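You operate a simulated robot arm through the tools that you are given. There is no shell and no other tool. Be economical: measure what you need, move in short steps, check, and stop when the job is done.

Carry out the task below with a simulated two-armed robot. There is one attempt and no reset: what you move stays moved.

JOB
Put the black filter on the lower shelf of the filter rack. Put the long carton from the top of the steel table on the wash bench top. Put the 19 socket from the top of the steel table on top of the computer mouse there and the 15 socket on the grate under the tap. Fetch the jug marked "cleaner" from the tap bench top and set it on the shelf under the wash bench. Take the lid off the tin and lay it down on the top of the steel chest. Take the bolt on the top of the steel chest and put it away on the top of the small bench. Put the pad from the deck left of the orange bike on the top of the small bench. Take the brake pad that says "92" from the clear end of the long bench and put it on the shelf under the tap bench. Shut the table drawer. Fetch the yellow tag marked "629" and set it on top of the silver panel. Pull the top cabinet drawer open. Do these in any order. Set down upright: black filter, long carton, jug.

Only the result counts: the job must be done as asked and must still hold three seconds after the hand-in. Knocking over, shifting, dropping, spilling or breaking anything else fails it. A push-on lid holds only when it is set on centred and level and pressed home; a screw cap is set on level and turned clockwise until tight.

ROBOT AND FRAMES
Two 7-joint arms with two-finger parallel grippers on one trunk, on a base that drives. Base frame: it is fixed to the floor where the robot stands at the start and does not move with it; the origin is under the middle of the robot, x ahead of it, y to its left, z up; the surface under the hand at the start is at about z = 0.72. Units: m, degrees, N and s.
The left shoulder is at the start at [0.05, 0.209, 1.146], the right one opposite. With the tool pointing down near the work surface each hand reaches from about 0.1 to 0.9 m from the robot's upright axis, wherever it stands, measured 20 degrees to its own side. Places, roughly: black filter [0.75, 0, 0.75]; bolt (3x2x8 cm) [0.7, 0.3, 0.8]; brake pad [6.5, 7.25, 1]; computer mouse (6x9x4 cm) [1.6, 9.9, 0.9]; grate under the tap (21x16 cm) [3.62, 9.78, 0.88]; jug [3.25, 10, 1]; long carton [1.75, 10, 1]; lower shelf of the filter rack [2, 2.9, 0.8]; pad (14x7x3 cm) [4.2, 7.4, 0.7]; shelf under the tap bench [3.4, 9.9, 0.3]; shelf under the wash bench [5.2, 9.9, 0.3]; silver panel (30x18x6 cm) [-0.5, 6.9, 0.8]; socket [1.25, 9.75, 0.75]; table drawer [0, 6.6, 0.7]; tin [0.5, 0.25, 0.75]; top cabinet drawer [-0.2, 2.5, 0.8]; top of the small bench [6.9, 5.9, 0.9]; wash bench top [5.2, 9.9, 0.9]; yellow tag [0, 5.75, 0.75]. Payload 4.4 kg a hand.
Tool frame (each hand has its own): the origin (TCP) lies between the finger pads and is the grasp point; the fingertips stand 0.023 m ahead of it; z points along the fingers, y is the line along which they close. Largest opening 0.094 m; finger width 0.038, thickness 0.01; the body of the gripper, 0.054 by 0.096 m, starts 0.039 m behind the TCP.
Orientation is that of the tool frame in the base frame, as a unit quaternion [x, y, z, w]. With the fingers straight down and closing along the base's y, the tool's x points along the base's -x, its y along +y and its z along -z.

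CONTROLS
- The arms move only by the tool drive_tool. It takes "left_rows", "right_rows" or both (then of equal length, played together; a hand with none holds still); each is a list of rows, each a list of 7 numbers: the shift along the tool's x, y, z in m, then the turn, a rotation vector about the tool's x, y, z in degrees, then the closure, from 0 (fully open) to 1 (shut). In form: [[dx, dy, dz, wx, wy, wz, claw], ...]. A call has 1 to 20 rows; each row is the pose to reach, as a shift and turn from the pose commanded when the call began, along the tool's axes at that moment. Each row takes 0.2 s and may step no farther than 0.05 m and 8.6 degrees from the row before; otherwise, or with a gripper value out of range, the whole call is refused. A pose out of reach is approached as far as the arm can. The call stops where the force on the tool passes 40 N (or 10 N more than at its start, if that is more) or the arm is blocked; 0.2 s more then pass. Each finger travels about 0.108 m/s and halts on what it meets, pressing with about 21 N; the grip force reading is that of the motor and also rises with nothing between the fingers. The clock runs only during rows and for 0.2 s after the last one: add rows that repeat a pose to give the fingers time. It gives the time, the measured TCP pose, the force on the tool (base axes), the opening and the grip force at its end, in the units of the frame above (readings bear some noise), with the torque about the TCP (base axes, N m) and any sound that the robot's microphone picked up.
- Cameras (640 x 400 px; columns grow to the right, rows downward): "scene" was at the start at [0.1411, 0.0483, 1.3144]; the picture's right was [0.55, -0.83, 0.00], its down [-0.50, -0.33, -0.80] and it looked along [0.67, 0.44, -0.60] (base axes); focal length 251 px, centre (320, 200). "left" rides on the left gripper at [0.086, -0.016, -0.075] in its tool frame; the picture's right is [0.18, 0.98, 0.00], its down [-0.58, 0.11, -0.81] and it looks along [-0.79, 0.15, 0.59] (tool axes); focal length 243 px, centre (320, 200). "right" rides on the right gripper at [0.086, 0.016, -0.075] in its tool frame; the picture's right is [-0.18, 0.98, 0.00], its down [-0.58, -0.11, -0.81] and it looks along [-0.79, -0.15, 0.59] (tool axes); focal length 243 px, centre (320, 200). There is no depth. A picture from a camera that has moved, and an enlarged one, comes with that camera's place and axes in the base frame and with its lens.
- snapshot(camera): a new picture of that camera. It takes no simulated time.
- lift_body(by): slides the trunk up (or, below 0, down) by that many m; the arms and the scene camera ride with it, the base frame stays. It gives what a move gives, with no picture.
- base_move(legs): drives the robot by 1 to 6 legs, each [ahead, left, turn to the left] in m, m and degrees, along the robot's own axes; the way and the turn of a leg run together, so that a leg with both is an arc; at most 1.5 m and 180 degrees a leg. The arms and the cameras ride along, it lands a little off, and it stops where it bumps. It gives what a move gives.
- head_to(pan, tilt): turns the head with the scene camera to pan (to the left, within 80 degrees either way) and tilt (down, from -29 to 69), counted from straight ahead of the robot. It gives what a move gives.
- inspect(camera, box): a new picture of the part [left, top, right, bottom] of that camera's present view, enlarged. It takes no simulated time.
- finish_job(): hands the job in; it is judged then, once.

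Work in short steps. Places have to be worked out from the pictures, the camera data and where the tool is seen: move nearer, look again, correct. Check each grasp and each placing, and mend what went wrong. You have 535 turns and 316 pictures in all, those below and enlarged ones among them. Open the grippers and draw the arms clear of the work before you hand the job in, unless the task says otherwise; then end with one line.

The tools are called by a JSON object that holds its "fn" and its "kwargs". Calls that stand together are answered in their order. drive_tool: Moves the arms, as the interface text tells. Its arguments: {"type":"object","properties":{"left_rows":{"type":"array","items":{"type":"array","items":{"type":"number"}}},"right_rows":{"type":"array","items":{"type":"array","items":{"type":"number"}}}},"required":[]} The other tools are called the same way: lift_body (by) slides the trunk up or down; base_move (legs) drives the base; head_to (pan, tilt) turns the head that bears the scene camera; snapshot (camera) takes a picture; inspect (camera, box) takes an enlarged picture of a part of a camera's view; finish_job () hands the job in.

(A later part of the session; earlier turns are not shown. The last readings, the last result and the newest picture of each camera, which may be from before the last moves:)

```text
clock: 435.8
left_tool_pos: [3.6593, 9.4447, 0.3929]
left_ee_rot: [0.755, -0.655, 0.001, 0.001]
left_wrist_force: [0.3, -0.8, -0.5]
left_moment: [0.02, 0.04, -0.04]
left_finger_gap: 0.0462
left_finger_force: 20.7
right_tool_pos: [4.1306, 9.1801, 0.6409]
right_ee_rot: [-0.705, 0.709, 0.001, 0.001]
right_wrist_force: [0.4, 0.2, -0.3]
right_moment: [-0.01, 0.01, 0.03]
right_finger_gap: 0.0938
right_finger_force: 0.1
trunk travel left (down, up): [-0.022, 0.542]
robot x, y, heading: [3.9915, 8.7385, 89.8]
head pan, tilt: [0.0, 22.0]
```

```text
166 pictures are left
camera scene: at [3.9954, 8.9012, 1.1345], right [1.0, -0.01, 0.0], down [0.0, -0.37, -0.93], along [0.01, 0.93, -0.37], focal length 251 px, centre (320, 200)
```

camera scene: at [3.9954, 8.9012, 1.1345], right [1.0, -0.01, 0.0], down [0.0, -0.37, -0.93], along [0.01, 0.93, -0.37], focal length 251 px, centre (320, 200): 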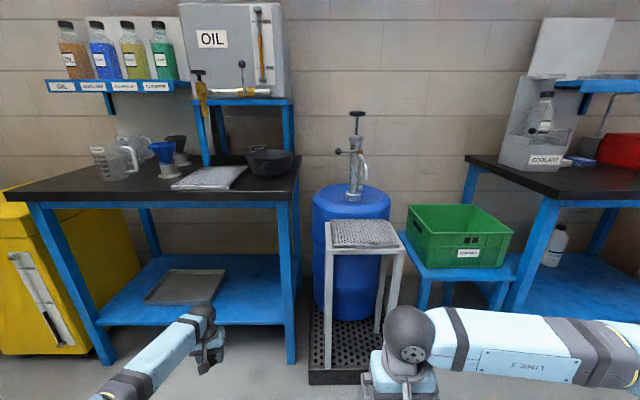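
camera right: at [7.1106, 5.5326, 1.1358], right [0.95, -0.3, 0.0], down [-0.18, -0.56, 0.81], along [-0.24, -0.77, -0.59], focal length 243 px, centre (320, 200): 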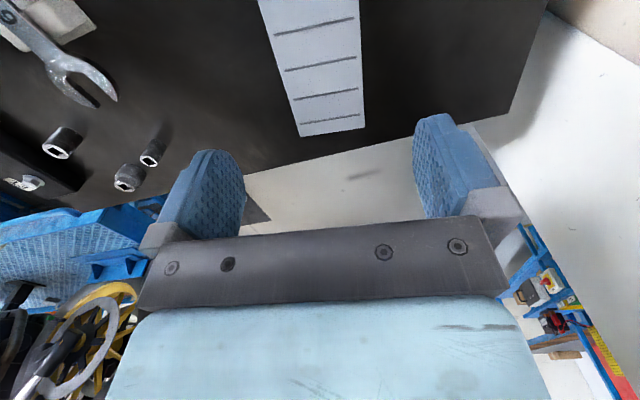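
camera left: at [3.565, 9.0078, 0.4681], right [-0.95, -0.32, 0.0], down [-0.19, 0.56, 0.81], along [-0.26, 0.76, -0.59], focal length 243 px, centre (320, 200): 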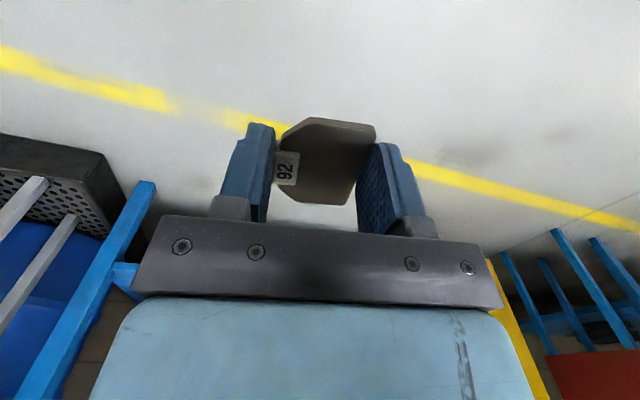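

Clear; I'll continue forward 0.26 m.

{"fn": "base_move", "kwargs": {"legs": [[0.26, 0, 0]]}}

{"fn": "snapshot", "kwargs": {"camera": "left"}}

{"fn": "snapshot", "kwargs": {"camera": "scene"}}

```text
clock: 437.7
left_tool_pos: [3.6595, 9.7079, 0.3936]
left_ee_rot: [0.755, -0.655, 0.001, 0.001]
left_wrist_force: [0.3, -0.7, -1.5]
left_moment: [-0.08, 0.0, 0.01]
left_finger_gap: 0.0464
left_finger_force: 20.7
right_tool_pos: [4.1323, 9.4428, 0.6401]
right_ee_rot: [-0.705, 0.709, 0.002, 0.0]
right_wrist_force: [-0.4, 0.1, 0.0]
right_moment: [-0.01, -0.02, -0.06]
right_finger_gap: 0.094
right_finger_force: 0.1
trunk travel left (down, up): [-0.022, 0.542]
robot x, y, heading: [3.997, 9.0053, 89.8]
head pan, tilt: [0.0, 22.0]
```

```text
165 pictures are left
camera left: at [3.6885, 9.6229, 0.4683], right [-0.95, -0.32, 0.0], down [-0.19, 0.56, 0.81], along [-0.26, 0.76, -0.59], focal length 243 px, centre (320, 200)
```

left: 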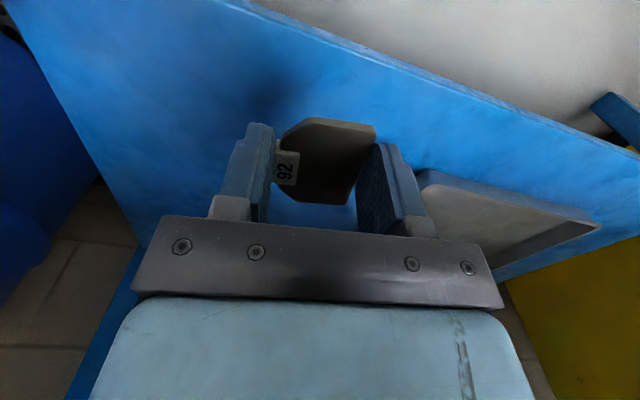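

```text
164 pictures are left
camera scene: at [3.9969, 9.1638, 1.1345], right [1.0, -0.01, 0.0], down [0.0, -0.37, -0.93], along [0.01, 0.93, -0.37], focal length 251 px, centre (320, 200)
```

scene: 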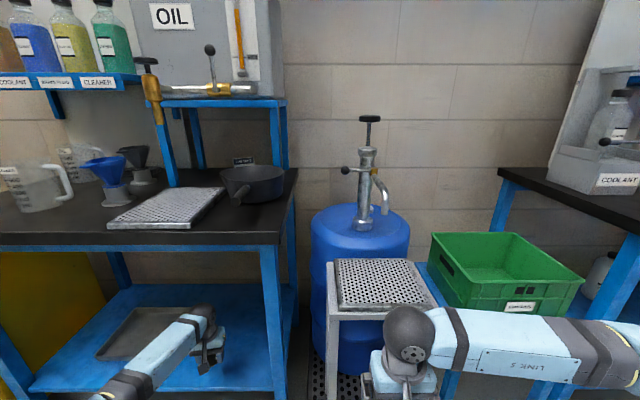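

The pad is over the shelf, clear of the tray. I'll lower in steps to contact.

{"fn": "drive_tool", "kwargs": {"left_rows": [[0, 0, 0.02, 0, 0, 0, 0.8], [0, 0, 0.035, 0, 0, 0, 0.8], [0, 0, 0.042, 0, 0, 0, 0.8], [0, 0, 0.047, 0, 0, 0, 0.8], [0, 0, 0.051, 0, 0, 0, 0.8], [0, 0, 0.055, 0, 0, 0, 0.8], [0, 0, 0.059, 0, 0, 0, 0.8], [0, 0, 0.063, 0, 0, 0, 0.8]]}}

{"fn": "snapshot", "kwargs": {"camera": "left"}}

```text
clock: 439.5
left_tool_pos: [3.6598, 9.7058, 0.3315]
left_ee_rot: [0.755, -0.656, 0.001, 0.0]
left_wrist_force: [-0.7, -0.1, -1.3]
left_moment: [-0.02, 0.0, 0.0]
left_finger_gap: 0.0463
left_finger_force: 21.0
right_tool_pos: [4.1328, 9.4428, 0.6406]
right_ee_rot: [-0.705, 0.709, 0.002, 0.001]
right_wrist_force: [-0.4, -0.7, 0.5]
right_moment: [-0.01, -0.01, 0.02]
right_finger_gap: 0.0941
right_finger_force: 0.0
trunk travel left (down, up): [-0.022, 0.542]
robot x, y, heading: [3.9959, 9.0036, 90.0]
head pan, tilt: [0.0, 22.0]
```

```text
163 pictures are left
camera left: at [3.6875, 9.6233, 0.4055], right [-0.95, -0.32, 0.0], down [-0.19, 0.56, 0.81], along [-0.26, 0.76, -0.59], focal length 243 px, centre (320, 200)
```

left: 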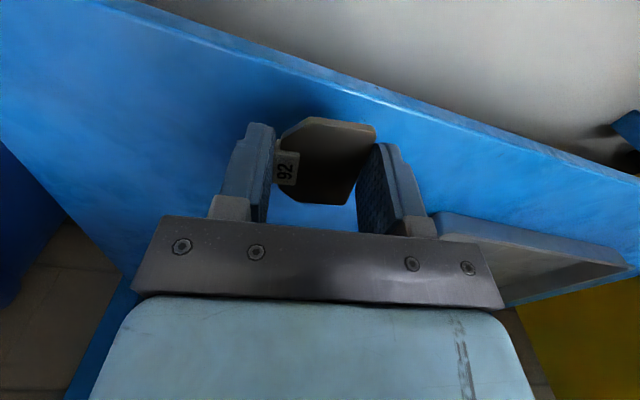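

No contact yet. The pad is near the front edge, so I'll go 4 cm deeper and then continue lowering.

{"fn": "drive_tool", "kwargs": {"left_rows": [[-0.02, 0, 0, 0, 0, 0, 0.8], [-0.04, 0, 0, 0, 0, 0, 0.8], [-0.04, 0, 0.004, 0, 0, 0, 0.8], [-0.04, 0, 0.008, 0, 0, 0, 0.8], [-0.04, 0, 0.012, 0, 0, 0, 0.8], [-0.04, 0, 0.016, 0, 0, 0, 0.8], [-0.04, 0, 0.02, 0, 0, 0, 0.8], [-0.04, 0, 0.024, 0, 0, 0, 0.8]]}}

{"fn": "snapshot", "kwargs": {"camera": "left"}}

```text
clock: 441.3
left_tool_pos: [3.6561, 9.7375, 0.3293]
left_ee_rot: [0.756, -0.655, 0.0, 0.0]
left_wrist_force: [-0.5, -0.1, -1.0]
left_moment: [0.01, 0.01, -0.01]
left_finger_gap: 0.0464
left_finger_force: 21.3
left hand out of reach, approached as far as the arm can: row 2, 3, 4, 5, 6, 7, 8
right_tool_pos: [4.1327, 9.4424, 0.64]
right_ee_rot: [-0.706, 0.709, 0.001, 0.001]
right_wrist_force: [0.1, 0.1, 0.1]
right_moment: [0.03, -0.03, 0.02]
right_finger_gap: 0.094
right_finger_force: 0.1
trunk travel left (down, up): [-0.022, 0.542]
robot x, y, heading: [3.9933, 9.0076, 89.7]
head pan, tilt: [0.0, 22.0]
```

```text
162 pictures are left
camera left: at [3.6853, 9.6544, 0.4056], right [-0.95, -0.32, 0.0], down [-0.19, 0.56, 0.81], along [-0.26, 0.76, -0.59], focal length 243 px, centre (320, 200)
```

left: 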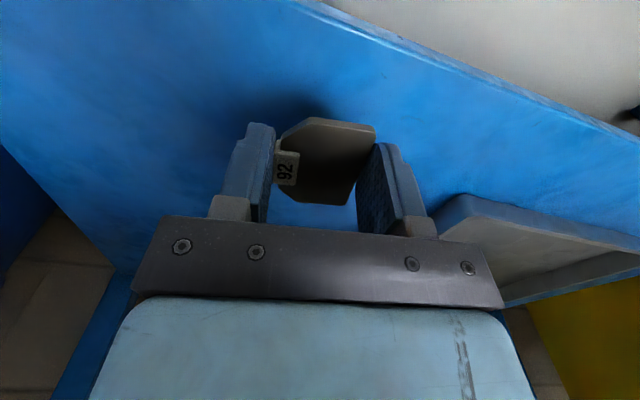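

I'll drive 5 cm closer so the arm has room, then lower.

{"fn": "base_move", "kwargs": {"legs": [[0.05, 0, 0]]}}

{"fn": "drive_tool", "kwargs": {"left_rows": [[0.03, 0, 0, 0, 0, 0, 0.8], [0.03, 0, 0, 0, 0, 0, 0.8], [0.03, 0, 0.003, 0, 0, 0, 0.8]]}}

```text
clock: 442.2
left_tool_pos: [3.657, 9.7869, 0.3305]
left_ee_rot: [0.755, -0.656, 0.0, 0.001]
left_wrist_force: [0.1, -0.5, -1.6]
left_moment: [0.0, -0.01, 0.01]
left_finger_gap: 0.0463
left_finger_force: 20.7
right_tool_pos: [4.1339, 9.4927, 0.6398]
right_ee_rot: [-0.705, 0.709, 0.002, 0.0]
right_wrist_force: [0.0, 0.8, -0.2]
right_moment: [-0.04, 0.01, -0.03]
right_finger_gap: 0.0941
right_finger_force: 0.0
trunk travel left (down, up): [-0.022, 0.542]
robot x, y, heading: [3.9929, 9.0557, 89.9]
head pan, tilt: [0.0, 22.0]
```

```text
clock: 443.0
left_tool_pos: [3.6633, 9.7582, 0.3274]
left_ee_rot: [0.755, -0.655, 0.001, 0.001]
left_wrist_force: [-0.4, -0.5, -0.9]
left_moment: [-0.02, -0.03, 0.02]
left_finger_gap: 0.0466
left_finger_force: 21.1
right_tool_pos: [4.1328, 9.4928, 0.6404]
right_ee_rot: [-0.705, 0.709, 0.002, 0.0]
right_wrist_force: [-0.4, 0.4, -0.6]
right_moment: [0.01, 0.01, 0.0]
right_finger_gap: 0.0941
right_finger_force: 0.1
trunk travel left (down, up): [-0.022, 0.542]
robot x, y, heading: [3.9965, 9.0527, 89.4]
head pan, tilt: [0.0, 22.0]
```

{"fn": "drive_tool", "kwargs": {"left_rows": [[0, 0, 0.004, 0, 0, 0, 0.8], [0, 0, 0.008, 0, 0, 0, 0.8], [0, 0, 0.012, 0, 0, 0, 0.8], [0, 0, 0.016, 0, 0, 0, 0.8], [0, 0, 0.02, 0, 0, 0, 0.8], [0, 0, 0.024, 0, 0, 0, 0.8], [0, 0, 0.028, 0, 0, 0, 0.8]]}}

{"fn": "snapshot", "kwargs": {"camera": "left"}}

```text
clock: 444.6
left_tool_pos: [3.6629, 9.7583, 0.2996]
left_ee_rot: [0.755, -0.656, 0.001, 0.001]
left_wrist_force: [0.2, 0.7, 0.1]
left_moment: [-0.01, -0.01, -0.02]
left_finger_gap: 0.0464
left_finger_force: 20.7
right_tool_pos: [4.1326, 9.4922, 0.6403]
right_ee_rot: [-0.706, 0.709, 0.002, 0.0]
right_wrist_force: [-0.1, 0.0, -0.6]
right_moment: [0.02, -0.01, -0.01]
right_finger_gap: 0.0941
right_finger_force: 0.1
trunk travel left (down, up): [-0.022, 0.542]
robot x, y, heading: [3.9959, 9.0558, 89.6]
head pan, tilt: [0.0, 22.0]
```

```text
161 pictures are left
camera left: at [3.6906, 9.6734, 0.3751], right [-0.95, -0.32, 0.0], down [-0.19, 0.56, 0.8], along [-0.26, 0.76, -0.59], focal length 243 px, centre (320, 200)
```

left: 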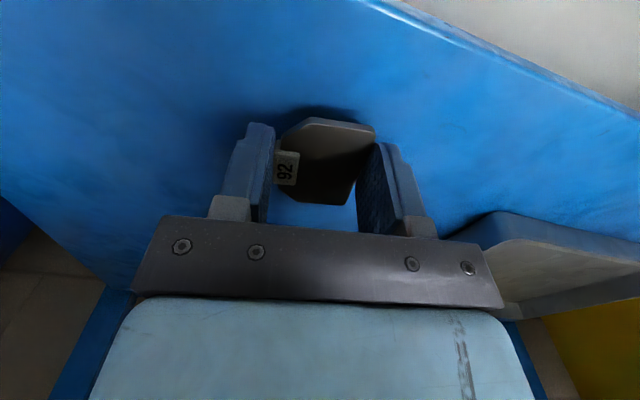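

{"fn": "drive_tool", "kwargs": {"left_rows": [[0, 0, 0.004, 0, 0, 0, 0.8], [0, 0, 0.008, 0, 0, 0, 0.8], [0, 0, 0.012, 0, 0, 0, 0.8], [0, 0, 0.016, 0, 0, 0, 0.8], [0, 0, 0.02, 0, 0, 0, 0.8]]}}

{"fn": "snapshot", "kwargs": {"camera": "left"}}

```text
clock: 445.8
left_tool_pos: [3.6615, 9.7546, 0.2835]
left_ee_rot: [0.755, -0.655, 0.0, 0.001]
left_wrist_force: [-1.2, 0.4, 3.4]
left_moment: [-0.02, 0.0, -0.02]
left_finger_gap: 0.0463
left_finger_force: 20.7
left hand out of reach, approached as far as the arm can: row 5
right_tool_pos: [4.1323, 9.4924, 0.6409]
right_ee_rot: [-0.705, 0.709, 0.002, 0.001]
right_wrist_force: [0.0, -1.0, 0.3]
right_moment: [0.0, 0.01, -0.01]
right_finger_gap: 0.0939
right_finger_force: 0.0
trunk travel left (down, up): [-0.022, 0.542]
robot x, y, heading: [3.9953, 9.0528, 89.8]
head pan, tilt: [0.0, 22.0]
```

```text
160 pictures are left
camera left: at [3.6912, 9.6708, 0.3586], right [-0.95, -0.32, 0.0], down [-0.19, 0.56, 0.81], along [-0.26, 0.76, -0.59], focal length 243 px, centre (320, 200)
```

left: 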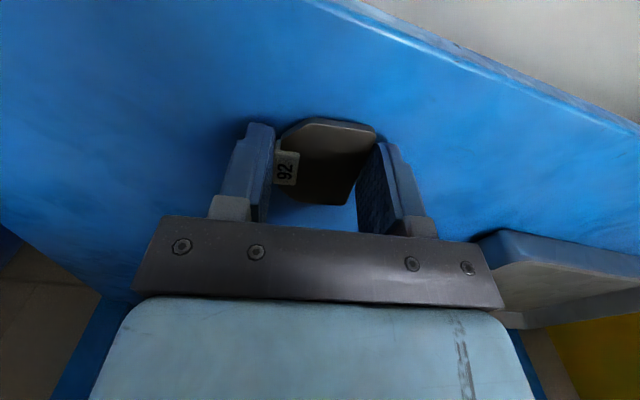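

Light contact (shelf ≈0.26). I'll open the fingers and lift off.

{"fn": "drive_tool", "kwargs": {"left_rows": [[0, 0, 0, 0, 0, 0, 0.5], [0, 0, 0, 0, 0, 0, 0.35], [0, 0, 0, 0, 0, 0, 0.25], [0, 0, 0, 0, 0, 0, 0.25], [0, 0, -0.03, 0, 0, 0, 0.25], [0, 0, -0.06, 0, 0, 0, 0.25], [0, 0, -0.09, 0, 0, 0, 0.25]]}}

{"fn": "snapshot", "kwargs": {"camera": "left"}}

```text
clock: 447.4
left_tool_pos: [3.6629, 9.7539, 0.3702]
left_ee_rot: [0.755, -0.656, 0.001, 0.001]
left_wrist_force: [0.5, -0.8, 0.0]
left_moment: [0.01, -0.02, 0.01]
left_finger_gap: 0.0704
left_finger_force: 0.0
right_tool_pos: [4.1333, 9.493, 0.6415]
right_ee_rot: [-0.705, 0.709, 0.001, 0.001]
right_wrist_force: [-0.8, -0.7, 0.7]
right_moment: [0.02, 0.0, 0.0]
right_finger_gap: 0.0939
right_finger_force: 0.0
trunk travel left (down, up): [-0.022, 0.542]
robot x, y, heading: [3.9931, 9.0537, 89.8]
head pan, tilt: [0.0, 22.0]
```

```text
159 pictures are left
camera left: at [3.692, 9.6698, 0.4454], right [-0.95, -0.32, 0.0], down [-0.19, 0.56, 0.8], along [-0.26, 0.76, -0.59], focal length 243 px, centre (320, 200)
```

left: 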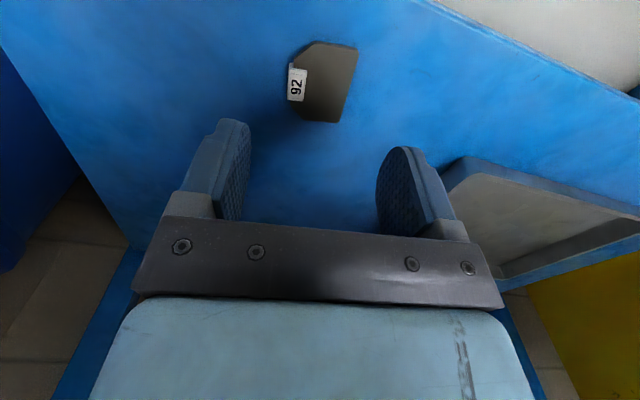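

Placed on the shelf. I'll back out, then restore the arm and trunk heights.

{"fn": "base_move", "kwargs": {"legs": [[-0.65, 0, 0]]}}

{"fn": "lift_body", "kwargs": {"by": 0.3}}

{"fn": "drive_tool", "kwargs": {"left_rows": [[0.02, 0, -0.04, 0, 0, 0, 0], [0.05, 0, -0.08, 0, 0, 0, 0], [0.08, 0, -0.115, 0, 0, 0, 0], [0.11, 0, -0.15, 0, 0, 4, 0], [0.14, 0, -0.185, 0, 0, 8, 0], [0.18, 0, -0.21, 0, 0, 8.2, 0], [0.22, 0, -0.235, 0, 0, 8.2, 0], [0.26, 0, -0.26, 0, 0, 8.2, 0], [0.3, 0, -0.28, 0, 0, 8.2, 0], [0.33, 0, -0.3, 0, 0, 8.2, 0]]}}

```text
clock: 451.1
left_tool_pos: [3.6573, 9.0862, 0.3701]
left_ee_rot: [0.757, -0.653, 0.001, 0.001]
left_wrist_force: [-0.4, -1.4, 0.3]
left_moment: [0.03, -0.02, 0.0]
left_finger_gap: 0.0706
left_finger_force: 0.2
right_tool_pos: [4.1288, 8.8292, 0.64]
right_ee_rot: [0.709, -0.706, -0.002, 0.0]
right_wrist_force: [0.1, -0.1, 0.6]
right_moment: [0.0, -0.01, -0.01]
right_finger_gap: 0.0939
right_finger_force: 0.0
trunk travel left (down, up): [-0.022, 0.542]
robot x, y, heading: [3.9904, 8.3894, 89.9]
head pan, tilt: [0.0, 22.0]
```

```text
clock: 454.1
left_tool_pos: [3.6559, 9.088, 0.6696]
left_ee_rot: [0.757, -0.653, 0.0, 0.001]
left_wrist_force: [0.8, 0.6, -0.4]
left_moment: [-0.01, -0.02, -0.04]
left_finger_gap: 0.0705
left_finger_force: 0.0
right_tool_pos: [4.1278, 8.8301, 0.94]
right_ee_rot: [0.708, -0.706, -0.003, -0.001]
right_wrist_force: [0.7, -0.2, 0.6]
right_moment: [-0.01, -0.03, -0.01]
right_finger_gap: 0.0944
right_finger_force: 0.1
trunk travel left (down, up): [-0.322, 0.242]
robot x, y, heading: [3.9925, 8.3849, 90.2]
head pan, tilt: [0.0, 22.0]
```

```text
clock: 456.3
left_tool_pos: [3.7046, 8.762, 0.9699]
left_ee_rot: [0.709, -0.705, 0.001, 0.001]
left_wrist_force: [0.4, -0.7, -0.2]
left_moment: [0.0, -0.02, -0.03]
left_finger_gap: 0.094
left_finger_force: 0.1
right_tool_pos: [4.1278, 8.8285, 0.9403]
right_ee_rot: [0.708, -0.706, -0.003, 0.0]
right_wrist_force: [0.1, 0.8, 0.1]
right_moment: [-0.01, 0.03, -0.01]
right_finger_gap: 0.0938
right_finger_force: 0.1
trunk travel left (down, up): [-0.322, 0.242]
robot x, y, heading: [3.9942, 8.3875, 90.0]
head pan, tilt: [0.0, 22.0]
```

Now to the steel table: strafe left about 2.5 m and look.

{"fn": "base_move", "kwargs": {"legs": [[0, 1.25, 0], [0, 1.25, 0]]}}

{"fn": "head_to", "kwargs": {"pan": 0, "tilt": 25}}

{"fn": "snapshot", "kwargs": {"camera": "scene"}}

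```text
clock: 478.5
left_tool_pos: [1.1726, 8.7339, 0.9705]
left_ee_rot: [0.711, -0.703, 0.001, 0.001]
left_wrist_force: [0.2, -0.4, 0.2]
left_moment: [0.04, -0.01, 0.01]
left_finger_gap: 0.094
left_finger_force: 0.0
right_tool_pos: [1.5963, 8.8022, 0.9412]
right_ee_rot: [0.711, -0.703, -0.002, -0.001]
right_wrist_force: [0.4, 0.9, -0.5]
right_moment: [0.0, 0.05, -0.02]
right_finger_gap: 0.094
right_finger_force: 0.1
trunk travel left (down, up): [-0.322, 0.242]
robot x, y, heading: [1.4669, 8.3608, 90.3]
head pan, tilt: [0.0, 22.0]
```

```text
clock: 479.1
left_tool_pos: [1.174, 8.734, 0.9704]
left_ee_rot: [0.711, -0.703, 0.001, 0.001]
left_wrist_force: [-0.1, 0.0, -0.2]
left_moment: [-0.01, 0.04, -0.03]
left_finger_gap: 0.0942
left_finger_force: 0.1
right_tool_pos: [1.5962, 8.8021, 0.941]
right_ee_rot: [0.711, -0.703, -0.002, 0.0]
right_wrist_force: [-0.3, 0.5, -0.7]
right_moment: [-0.02, 0.02, -0.03]
right_finger_gap: 0.094
right_finger_force: 0.0
trunk travel left (down, up): [-0.322, 0.242]
robot x, y, heading: [1.4663, 8.3603, 90.5]
head pan, tilt: [0.0, 25.0]
```

```text
158 pictures are left
camera scene: at [1.4652, 8.5216, 1.4297], right [1.0, 0.01, 0.0], down [0.0, -0.42, -0.91], along [-0.01, 0.91, -0.42], focal length 251 px, centre (320, 200)
```

scene: 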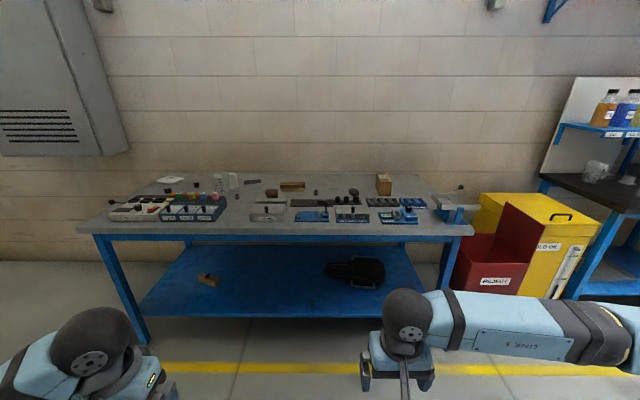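

{"fn": "inspect", "kwargs": {"camera": "scene", "box": [80, 165, 290, 245]}}

{"fn": "inspect", "kwargs": {"camera": "scene", "box": [240, 165, 480, 245]}}

```text
3.05 times, centred on (185, 205) of scene
camera zoom: at [1.4652, 8.5216, 1.4297], right [1.0, 0.01, 0.0], down [0.0, -0.42, -0.91], along [-0.01, 0.91, -0.42], focal length 765 px, centre (731, 185)
```

zoom: 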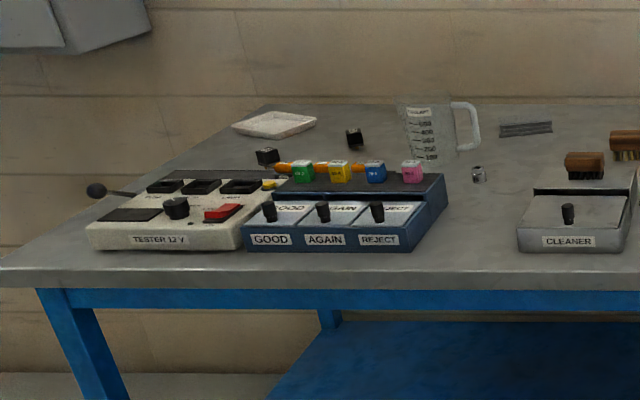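

```text
2.67 times, centred on (360, 205) of scene
camera zoom: at [1.4652, 8.5216, 1.4297], right [1.0, 0.01, 0.0], down [0.0, -0.42, -0.91], along [-0.01, 0.91, -0.42], focal length 670 px, centre (213, 187)
```

zoom: 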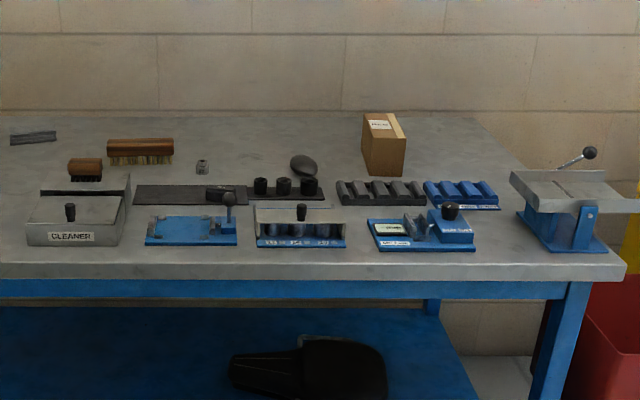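

Two sockets are visible, at about x≈1.02 and 1.43. I'll move closer and raise the trunk to read their marks.

{"fn": "lift_body", "kwargs": {"by": 0.15}}

{"fn": "base_move", "kwargs": {"legs": [[0.42, 0, -0.3]]}}

{"fn": "head_to", "kwargs": {"pan": 0, "tilt": 35}}

{"fn": "snapshot", "kwargs": {"camera": "scene"}}

```text
clock: 480.9
left_tool_pos: [1.1733, 8.7331, 1.121]
left_ee_rot: [0.712, -0.703, 0.001, 0.001]
left_wrist_force: [0.7, 1.1, -0.1]
left_moment: [0.02, 0.03, -0.03]
left_finger_gap: 0.094
left_finger_force: 0.0
right_tool_pos: [1.5976, 8.8031, 1.0893]
right_ee_rot: [0.711, -0.703, -0.002, 0.0]
right_wrist_force: [0.7, 0.0, 0.8]
right_moment: [-0.03, -0.01, -0.01]
right_finger_gap: 0.0941
right_finger_force: 0.1
trunk travel left (down, up): [-0.472, 0.092]
robot x, y, heading: [1.4676, 8.3606, 90.9]
head pan, tilt: [0.0, 25.0]
```

```text
clock: 483.5
left_tool_pos: [1.1742, 9.1554, 1.1205]
left_ee_rot: [0.71, -0.705, 0.001, 0.0]
left_wrist_force: [0.5, -0.4, 0.0]
left_moment: [-0.03, 0.02, 0.03]
left_finger_gap: 0.0939
left_finger_force: 0.0
right_tool_pos: [1.597, 9.2242, 1.0907]
right_ee_rot: [0.708, -0.706, -0.002, -0.001]
right_wrist_force: [-0.3, 0.5, -0.5]
right_moment: [0.0, -0.03, -0.06]
right_finger_gap: 0.0938
right_finger_force: 0.0
trunk travel left (down, up): [-0.472, 0.092]
robot x, y, heading: [1.4648, 8.78, 89.9]
head pan, tilt: [0.0, 25.0]
```

```text
clock: 484.2
left_tool_pos: [1.1733, 9.1564, 1.1203]
left_ee_rot: [0.71, -0.704, 0.001, 0.002]
left_wrist_force: [0.7, -0.1, -0.2]
left_moment: [0.0, -0.02, -0.01]
left_finger_gap: 0.0941
left_finger_force: 0.1
right_tool_pos: [1.5971, 9.2223, 1.091]
right_ee_rot: [0.708, -0.706, -0.002, -0.001]
right_wrist_force: [-0.4, -0.7, 0.2]
right_moment: [0.01, -0.01, -0.01]
right_finger_gap: 0.0937
right_finger_force: 0.1
trunk travel left (down, up): [-0.472, 0.092]
robot x, y, heading: [1.4662, 8.7805, 90.2]
head pan, tilt: [0.0, 35.0]
```

```text
155 pictures are left
camera scene: at [1.4637, 8.9382, 1.5639], right [1.0, 0.0, 0.0], down [0.0, -0.57, -0.82], along [0.0, 0.82, -0.57], focal length 251 px, centre (320, 200)
```

scene: 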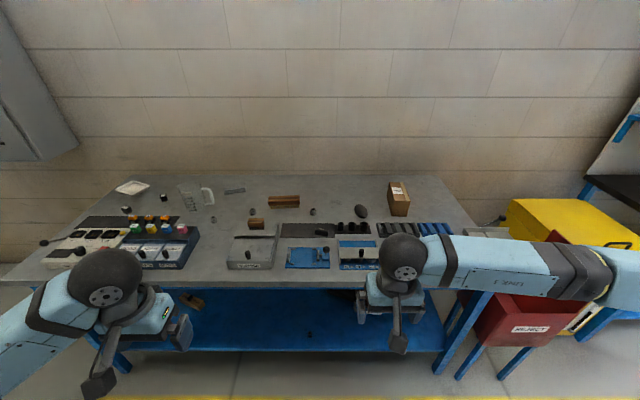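

{"fn": "inspect", "kwargs": {"camera": "scene", "box": [195, 200, 225, 225]}}

{"fn": "inspect", "kwargs": {"camera": "scene", "box": [298, 198, 328, 223]}}

{"fn": "inspect", "kwargs": {"camera": "scene", "box": [200, 170, 440, 280]}}

```text
16.00 times, centred on (210, 212) of scene
camera zoom: at [1.4637, 8.9382, 1.5639], right [1.0, 0.0, 0.0], down [0.0, -0.57, -0.82], along [0.0, 0.82, -0.57], focal length 4018 px, centre (2080, 0)
```

zoom: 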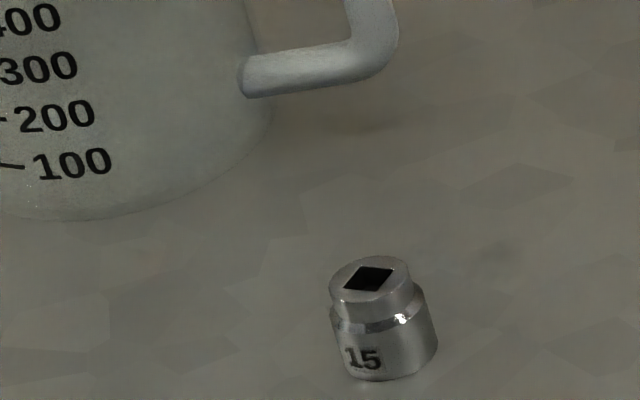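

```text
16.00 times, centred on (313, 210) of scene
camera zoom: at [1.4637, 8.9382, 1.5639], right [1.0, 0.0, 0.0], down [0.0, -0.57, -0.82], along [0.0, 0.82, -0.57], focal length 4018 px, centre (432, 32)
```

zoom: 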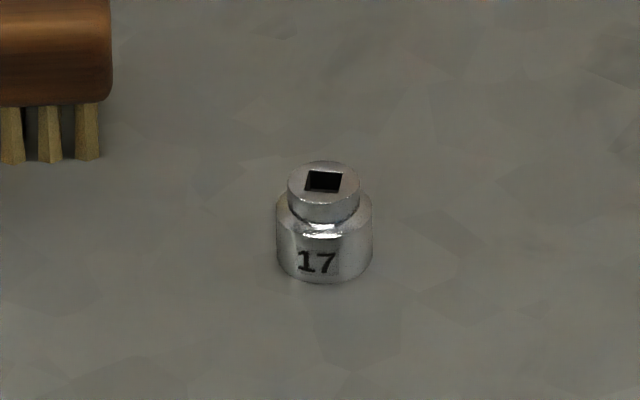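

```text
2.67 times, centred on (320, 225) of scene
camera zoom: at [1.4637, 8.9382, 1.5639], right [1.0, 0.0, 0.0], down [0.0, -0.57, -0.82], along [0.0, 0.82, -0.57], focal length 670 px, centre (320, 133)
```

zoom: 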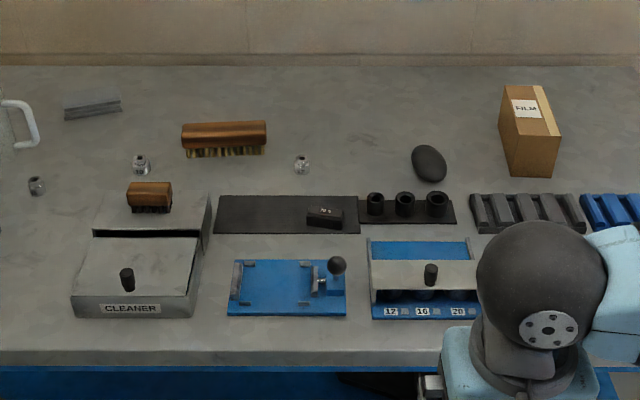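

Socket 15 is the leftmost and 17 the rightmost; I'll check the middle one.

{"fn": "inspect", "kwargs": {"camera": "scene", "box": [238, 198, 268, 223]}}

{"fn": "inspect", "kwargs": {"camera": "scene", "box": [340, 170, 430, 240]}}

```text
16.00 times, centred on (253, 210) of scene
camera zoom: at [1.4637, 8.9382, 1.5639], right [1.0, 0.0, 0.0], down [0.0, -0.57, -0.82], along [0.0, 0.82, -0.57], focal length 4018 px, centre (1392, 32)
```

zoom: 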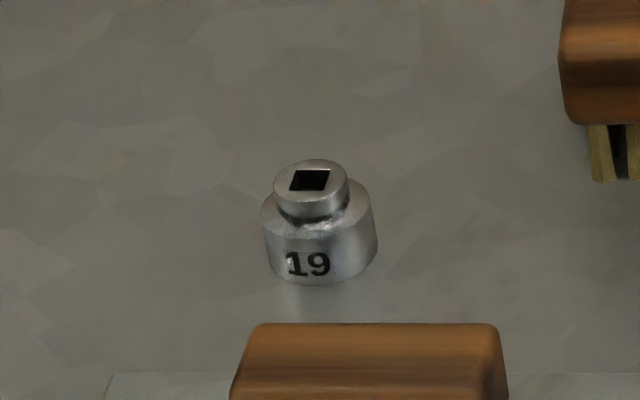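

```text
5.71 times, centred on (385, 205) of scene
camera zoom: at [1.4637, 8.9382, 1.5639], right [1.0, 0.0, 0.0], down [0.0, -0.57, -0.82], along [0.0, 0.82, -0.57], focal length 1435 px, centre (-51, 171)
```

zoom: 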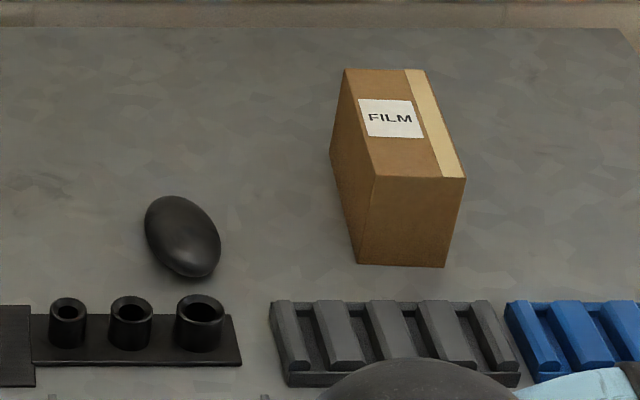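

The middle one is 19. With the table top at z≈0.845: 19 at (1.152, 9.859), 15 at (0.996, 9.796), mouse at (1.651, 9.851), and the carton's front face at (1.83, 9.84). I'll position for socket 19 with the right hand.

{"fn": "base_move", "kwargs": {"legs": [[0, 0.4, 0], [0.3, 0, 0]]}}

{"fn": "drive_tool", "kwargs": {"right_rows": [[-0.04, 0, 0.01, 0, 0, 0, 0], [-0.08, 0, 0.02, 0, 0, 0, 0], [-0.12, 0, 0.03, 0, 0, 0, 0], [-0.16, 0, 0.04, 0, 0, 0, 0], [-0.2, 0, 0.05, 0, 0, 0, 0], [-0.24, 0, 0.06, 0, 0, 0, 0], [-0.28, 0, 0.07, 0, 0, 0, 0], [-0.31, 0, 0.08, 0, 0, 0, 0]]}}

{"fn": "snapshot", "kwargs": {"camera": "right"}}

{"fn": "snapshot", "kwargs": {"camera": "scene"}}

```text
clock: 489.9
left_tool_pos: [0.7687, 9.4579, 1.1211]
left_ee_rot: [0.709, -0.705, 0.0, 0.0]
left_wrist_force: [0.5, 0.0, -0.8]
left_moment: [0.0, 0.03, -0.04]
left_finger_gap: 0.0939
left_finger_force: 0.1
right_tool_pos: [1.1926, 9.5258, 1.0908]
right_ee_rot: [0.709, -0.705, -0.001, -0.001]
right_wrist_force: [0.5, -0.1, 0.3]
right_moment: [0.02, 0.0, -0.01]
right_finger_gap: 0.0942
right_finger_force: 0.1
trunk travel left (down, up): [-0.472, 0.092]
robot x, y, heading: [1.0569, 9.0852, 90.1]
head pan, tilt: [0.0, 35.0]
```

```text
clock: 491.7
left_tool_pos: [0.7689, 9.459, 1.1205]
left_ee_rot: [0.709, -0.705, 0.003, 0.001]
left_wrist_force: [-0.9, 0.3, 0.4]
left_moment: [-0.02, 0.0, -0.01]
left_finger_gap: 0.0937
left_finger_force: 0.0
right_tool_pos: [1.1915, 9.8387, 1.0102]
right_ee_rot: [0.708, -0.706, -0.001, -0.001]
right_wrist_force: [-0.4, -0.4, -0.1]
right_moment: [-0.01, 0.01, 0.0]
right_finger_gap: 0.0941
right_finger_force: 0.1
trunk travel left (down, up): [-0.472, 0.092]
robot x, y, heading: [1.0582, 9.0874, 90.3]
head pan, tilt: [0.0, 35.0]
```

```text
149 pictures are left
camera right: at [1.1747, 9.7519, 1.0847], right [-0.98, 0.18, 0.0], down [0.11, 0.58, 0.81], along [0.14, 0.79, -0.59], focal length 243 px, centre (320, 200)
```

right: 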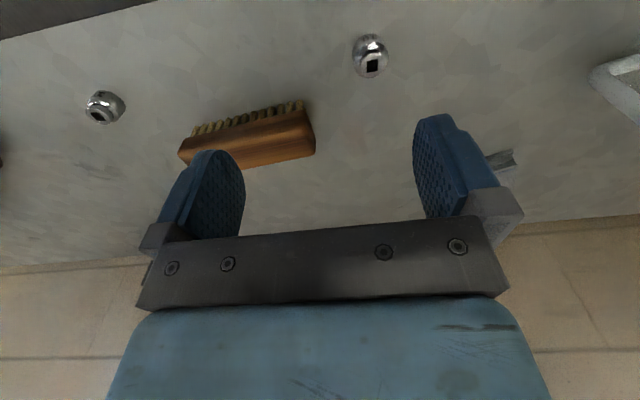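

```text
148 pictures are left
camera scene: at [1.0585, 9.2412, 1.5638], right [1.0, 0.0, 0.0], down [0.0, -0.57, -0.82], along [0.0, 0.82, -0.57], focal length 251 px, centre (320, 200)
```

scene: 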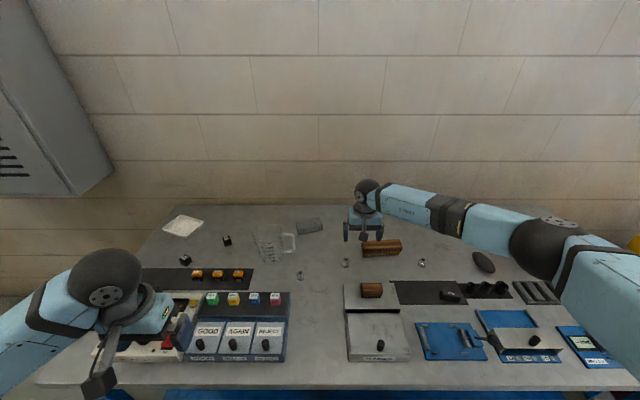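

Socket 19 is at (1.149, 9.852). I'll align over it with the fingers pre-closed to about 60 mm and descend.

{"fn": "drive_tool", "kwargs": {"right_rows": [[-0.013, 0.04, 0, 0, 0, 0, 0.36], [-0.013, 0.0425, 0.035, 0, 0, 0, 0.36], [-0.013, 0.0425, 0.075, 0, 0, 0, 0.36], [-0.013, 0.0425, 0.11, 0, 0, 0, 0.36], [-0.013, 0.0425, 0.11, 0, 0, 0, 0.36]]}}

{"fn": "snapshot", "kwargs": {"camera": "right"}}

```text
clock: 492.9
left_tool_pos: [0.7709, 9.4575, 1.1206]
left_ee_rot: [0.71, -0.705, 0.001, 0.001]
left_wrist_force: [0.2, -0.6, -0.1]
left_moment: [0.02, -0.01, 0.01]
left_finger_gap: 0.094
left_finger_force: 0.0
right_tool_pos: [1.1487, 9.8493, 0.9012]
right_ee_rot: [0.708, -0.706, -0.002, 0.0]
right_wrist_force: [0.2, -0.1, -0.5]
right_moment: [-0.02, 0.02, 0.04]
right_finger_gap: 0.0602
right_finger_force: 0.2
trunk travel left (down, up): [-0.472, 0.092]
robot x, y, heading: [1.0621, 9.0813, 90.4]
head pan, tilt: [0.0, 35.0]
```

```text
147 pictures are left
camera right: at [1.1326, 9.7627, 0.9746], right [-0.98, 0.18, 0.0], down [0.11, 0.58, 0.81], along [0.14, 0.79, -0.59], focal length 243 px, centre (320, 200)
```

right: 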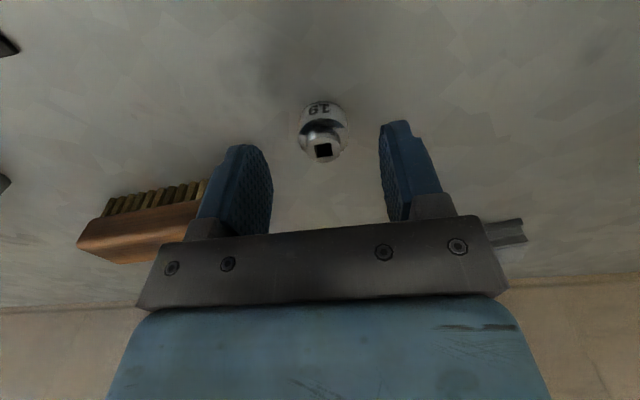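

Well centred. I'll descend 3.3 cm and close.

{"fn": "drive_tool", "kwargs": {"right_rows": [[0, 0, 0.015, 0, 0, 0, 0.36], [0, 0, 0.025, 0, 0, 0, 0.36], [0, 0, 0.032, 0, 0, 0, 0.36], [0, 0, 0.032, 0, 0, 0, 0.5], [0, 0, 0.032, 0, 0, 0, 0.7], [0, 0, 0.032, 0, 0, 0, 0.9], [0, 0, 0.032, 0, 0, 0, 0.9]]}}

{"fn": "snapshot", "kwargs": {"camera": "right"}}

```text
clock: 494.5
left_tool_pos: [0.7702, 9.4588, 1.1213]
left_ee_rot: [0.709, -0.705, 0.0, 0.001]
left_wrist_force: [-0.1, 0.0, -0.3]
left_moment: [-0.02, 0.0, -0.02]
left_finger_gap: 0.094
left_finger_force: 0.0
right_tool_pos: [1.1485, 9.847, 0.8703]
right_ee_rot: [0.708, -0.706, -0.002, -0.001]
right_wrist_force: [0.8, -0.5, 0.3]
right_moment: [0.0, -0.03, 0.03]
right_finger_gap: 0.0301
right_finger_force: 20.6
right hand out of reach, approached as far as the arm can: row 3, 4
trunk travel left (down, up): [-0.472, 0.092]
robot x, y, heading: [1.0581, 9.0858, 90.3]
head pan, tilt: [0.0, 35.0]
```

```text
146 pictures are left
camera right: at [1.1319, 9.7611, 0.9437], right [-0.98, 0.18, 0.0], down [0.11, 0.58, 0.81], along [0.14, 0.79, -0.59], focal length 243 px, centre (320, 200)
```

right: 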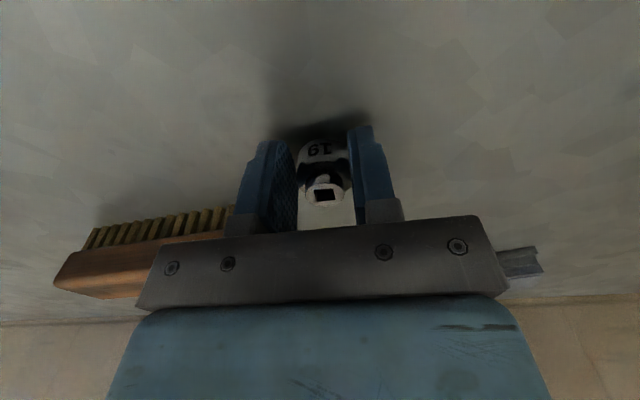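

Gripped (30 mm). I'll lift it, then strafe right to bring it over the mouse.

{"fn": "drive_tool", "kwargs": {"right_rows": [[0, 0, -0.03, 0, 0, 0, 0.95], [0, 0, -0.07, 0, 0, 0, 0.95], [0.02, 0, -0.11, 0, 0, 0, 0.95], [0.06, 0, -0.14, 0, 0, 0, 0.95], [0.1, 0, -0.16, 0, 0, 0, 0.95], [0.14, 0, -0.18, 0, 0, 0, 0.95]]}}

{"fn": "base_move", "kwargs": {"legs": [[0, -0.45, -0.3]]}}

{"fn": "snapshot", "kwargs": {"camera": "scene"}}

{"fn": "snapshot", "kwargs": {"camera": "right"}}

```text
clock: 495.9
left_tool_pos: [0.7712, 9.4577, 1.1224]
left_ee_rot: [0.71, -0.705, 0.0, 0.0]
left_wrist_force: [0.7, -0.4, -1.5]
left_moment: [0.02, 0.01, -0.02]
left_finger_gap: 0.094
left_finger_force: 0.1
right_tool_pos: [1.1501, 9.7086, 1.0495]
right_ee_rot: [0.708, -0.706, -0.002, -0.001]
right_wrist_force: [-0.1, -0.2, -0.2]
right_moment: [0.01, -0.03, -0.01]
right_finger_gap: 0.0299
right_finger_force: 21.3
trunk travel left (down, up): [-0.472, 0.092]
robot x, y, heading: [1.0561, 9.0821, 90.2]
head pan, tilt: [0.0, 35.0]
```

```text
clock: 500.4
left_tool_pos: [1.2162, 9.4593, 1.1216]
left_ee_rot: [0.711, -0.703, 0.001, 0.001]
left_wrist_force: [-0.2, 1.1, -0.6]
left_moment: [0.01, 0.01, 0.0]
left_finger_gap: 0.0941
left_finger_force: 0.0
right_tool_pos: [1.5969, 9.7127, 1.0505]
right_ee_rot: [0.71, -0.704, -0.002, -0.001]
right_wrist_force: [0.2, -0.2, -0.1]
right_moment: [0.01, 0.0, 0.0]
right_finger_gap: 0.0299
right_finger_force: 20.9
trunk travel left (down, up): [-0.472, 0.092]
robot x, y, heading: [1.5058, 9.0908, 90.4]
head pan, tilt: [0.0, 35.0]
```

```text
145 pictures are left
camera scene: at [1.5083, 9.243, 1.5639], right [1.0, 0.01, 0.0], down [0.0, -0.57, -0.82], along [-0.01, 0.82, -0.57], focal length 251 px, centre (320, 200)
```

scene: 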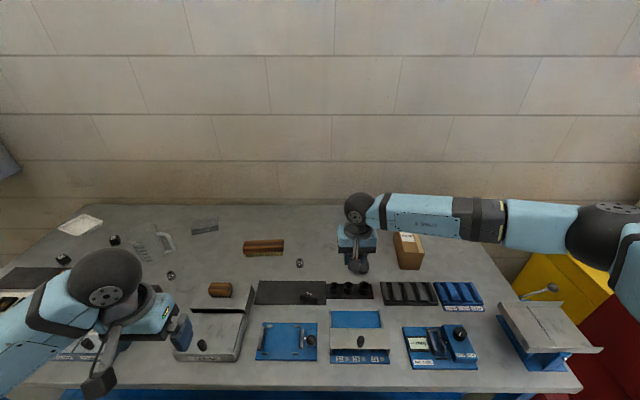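

```text
144 pictures are left
camera right: at [1.5807, 9.6259, 1.1236], right [-0.98, 0.17, 0.0], down [0.1, 0.58, 0.81], along [0.14, 0.8, -0.59], focal length 243 px, centre (320, 200)
```

right: 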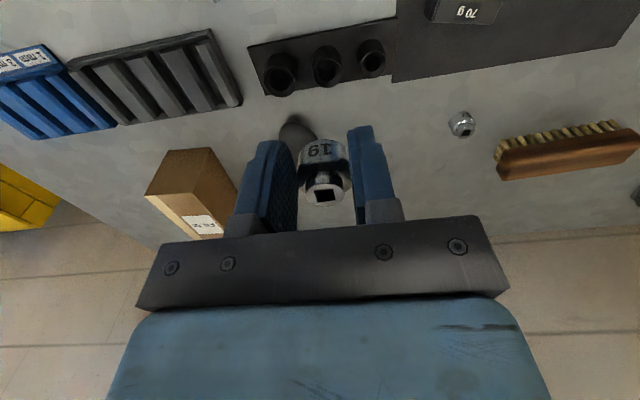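

The mouse centre is (1.652, 9.857) from two views. I'll inch 4 cm forward for reach, then move the socket above it.

{"fn": "base_move", "kwargs": {"legs": [[0.04, 0, 0]]}}

{"fn": "drive_tool", "kwargs": {"right_rows": [[-0.025, -0.014, 0.01, 0, 0, 0, 0.95], [-0.05, -0.028, 0.03, 0, 0, 0, 0.95], [-0.075, -0.042, 0.05, 0, 0, 0, 0.95], [-0.1, -0.055, 0.07, 0, 0, 0, 0.95], [-0.1, -0.055, 0.09, 0, 0, 0, 0.95], [-0.1, -0.055, 0.09, 0, 0, 0, 0.95]]}}

{"fn": "snapshot", "kwargs": {"camera": "right"}}

{"fn": "inspect", "kwargs": {"camera": "scene", "box": [300, 180, 460, 300]}}

```text
clock: 501.3
left_tool_pos: [1.2177, 9.4972, 1.1217]
left_ee_rot: [0.711, -0.703, 0.0, 0.0]
left_wrist_force: [-0.1, 0.3, 0.3]
left_moment: [0.02, -0.01, 0.01]
left_finger_gap: 0.0942
left_finger_force: 0.0
right_tool_pos: [1.5963, 9.7494, 1.0506]
right_ee_rot: [0.71, -0.704, -0.002, -0.002]
right_wrist_force: [-0.3, 0.2, -0.8]
right_moment: [-0.03, 0.01, -0.02]
right_finger_gap: 0.0302
right_finger_force: 20.7
trunk travel left (down, up): [-0.472, 0.092]
robot x, y, heading: [1.5091, 9.1227, 90.5]
head pan, tilt: [0.0, 35.0]
```

```text
clock: 502.7
left_tool_pos: [1.2185, 9.4979, 1.1219]
left_ee_rot: [0.711, -0.703, 0.001, 0.0]
left_wrist_force: [0.5, -0.2, 0.4]
left_moment: [0.02, 0.0, 0.01]
left_finger_gap: 0.094
left_finger_force: 0.0
right_tool_pos: [1.6525, 9.8513, 0.9591]
right_ee_rot: [0.711, -0.703, -0.002, -0.001]
right_wrist_force: [0.7, 0.6, -0.9]
right_moment: [0.01, 0.01, -0.03]
right_finger_gap: 0.0301
right_finger_force: 20.4
trunk travel left (down, up): [-0.472, 0.092]
robot x, y, heading: [1.5102, 9.1251, 90.3]
head pan, tilt: [0.0, 35.0]
```

```text
143 pictures are left
camera right: at [1.6358, 9.7643, 1.0323], right [-0.98, 0.17, 0.0], down [0.1, 0.58, 0.81], along [0.14, 0.8, -0.59], focal length 243 px, centre (320, 200)
```

right: 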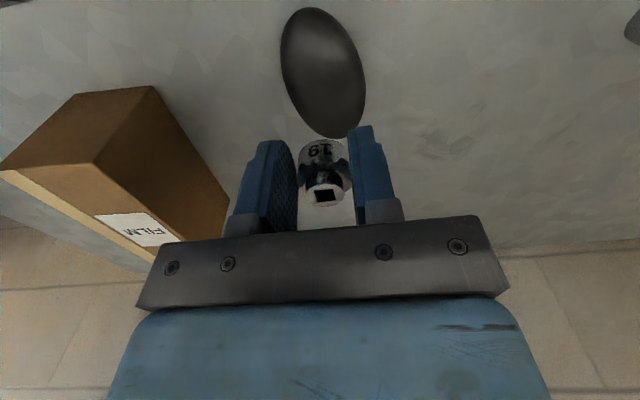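

```text
3.33 times, centred on (380, 240) of scene
camera zoom: at [1.5082, 9.2813, 1.564], right [1.0, 0.01, 0.0], down [0.0, -0.57, -0.82], along [-0.01, 0.82, -0.57], focal length 837 px, centre (120, 67)
```

zoom: 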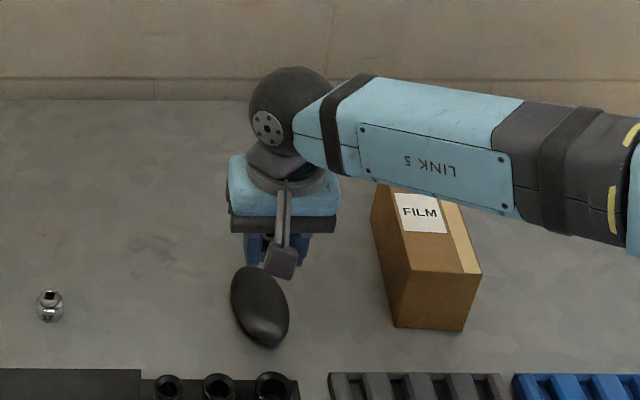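

The estimates agree: mouse centre ≈ (1.649, 9.853). I'll shift 3 mm and lower gently.

{"fn": "drive_tool", "kwargs": {"right_rows": [[0, 0.003, 0.015, 0, 0, 0, 0.95], [0, 0.003, 0.03, 0, 0, 0, 0.95], [0, 0.003, 0.036, 0, 0, 0, 0.95], [0, 0.003, 0.039, 0, 0, 0, 0.95], [0, 0.003, 0.042, 0, 0, 0, 0.95], [0, 0.003, 0.045, 0, 0, 0, 0.95]]}}

{"fn": "snapshot", "kwargs": {"camera": "right"}}

```text
clock: 504.1
left_tool_pos: [1.2173, 9.498, 1.1203]
left_ee_rot: [0.711, -0.704, 0.001, 0.001]
left_wrist_force: [0.3, 0.2, 0.4]
left_moment: [-0.01, 0.0, -0.02]
left_finger_gap: 0.0939
left_finger_force: 0.1
right_tool_pos: [1.6476, 9.8506, 0.9138]
right_ee_rot: [0.71, -0.704, -0.001, 0.0]
right_wrist_force: [-0.2, 0.6, -1.8]
right_moment: [-0.04, -0.01, -0.06]
right_finger_gap: 0.0302
right_finger_force: 21.2
trunk travel left (down, up): [-0.472, 0.092]
robot x, y, heading: [1.5084, 9.1248, 90.5]
head pan, tilt: [0.0, 35.0]
```

```text
141 pictures are left
camera right: at [1.6318, 9.7648, 0.9881], right [-0.98, 0.18, 0.0], down [0.1, 0.58, 0.81], along [0.14, 0.8, -0.59], focal length 243 px, centre (320, 200)
```

right: 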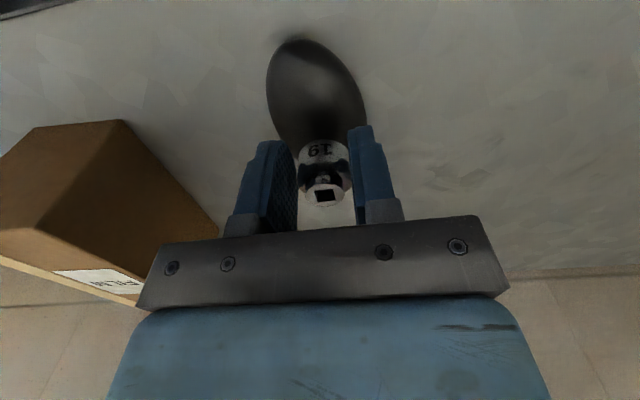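

Still no contact, so I'll lower more in 2 mm steps. I'll use the contact torque to judge how well it's centred on the dome.

{"fn": "drive_tool", "kwargs": {"right_rows": [[0, 0, 0.002, 0, 0, 0, 0.95], [0, 0, 0.004, 0, 0, 0, 0.95], [0, 0, 0.006, 0, 0, 0, 0.95], [0, 0, 0.008, 0, 0, 0, 0.95]]}}

```text
clock: 505.1
left_tool_pos: [1.2182, 9.4992, 1.1213]
left_ee_rot: [0.711, -0.703, 0.001, 0.001]
left_wrist_force: [-0.7, 0.2, 0.2]
left_moment: [0.0, -0.02, -0.02]
left_finger_gap: 0.0941
left_finger_force: 0.1
right_tool_pos: [1.6477, 9.8507, 0.908]
right_ee_rot: [0.711, -0.704, -0.002, -0.001]
right_wrist_force: [-0.4, 0.1, -0.6]
right_moment: [-0.01, 0.0, -0.01]
right_finger_gap: 0.03
right_finger_force: 21.7
trunk travel left (down, up): [-0.472, 0.092]
robot x, y, heading: [1.5116, 9.128, 90.7]
head pan, tilt: [0.0, 35.0]
```

{"fn": "drive_tool", "kwargs": {"right_rows": [[0, 0, 0.002, 0, 0, 0, 0.95], [0, 0, 0.004, 0, 0, 0, 0.95], [0, 0, 0.006, 0, 0, 0, 0.95]]}}

{"fn": "inspect", "kwargs": {"camera": "scene", "box": [330, 230, 390, 270]}}

```text
clock: 505.9
left_tool_pos: [1.2164, 9.498, 1.1211]
left_ee_rot: [0.711, -0.703, 0.001, 0.001]
left_wrist_force: [-0.5, 0.0, -0.4]
left_moment: [-0.03, 0.01, 0.01]
left_finger_gap: 0.0937
left_finger_force: 0.0
right_tool_pos: [1.6471, 9.851, 0.9029]
right_ee_rot: [0.71, -0.704, -0.002, -0.002]
right_wrist_force: [-0.6, 1.5, 5.4]
right_moment: [0.06, -0.01, 0.0]
right_finger_gap: 0.03
right_finger_force: 20.9
trunk travel left (down, up): [-0.472, 0.092]
robot x, y, heading: [1.5085, 9.1275, 90.2]
head pan, tilt: [0.0, 35.0]
```

```text
10.00 times, centred on (360, 250) of scene
camera zoom: at [1.5079, 9.2809, 1.5641], right [1.0, 0.01, 0.0], down [0.0, -0.57, -0.82], along [-0.01, 0.82, -0.57], focal length 2511 px, centre (-80, -300)
```

zoom: 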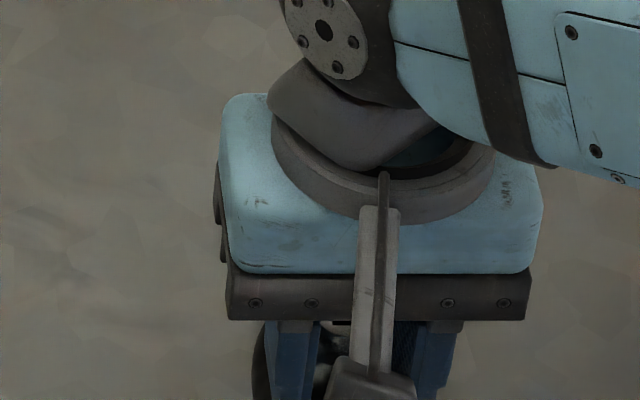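

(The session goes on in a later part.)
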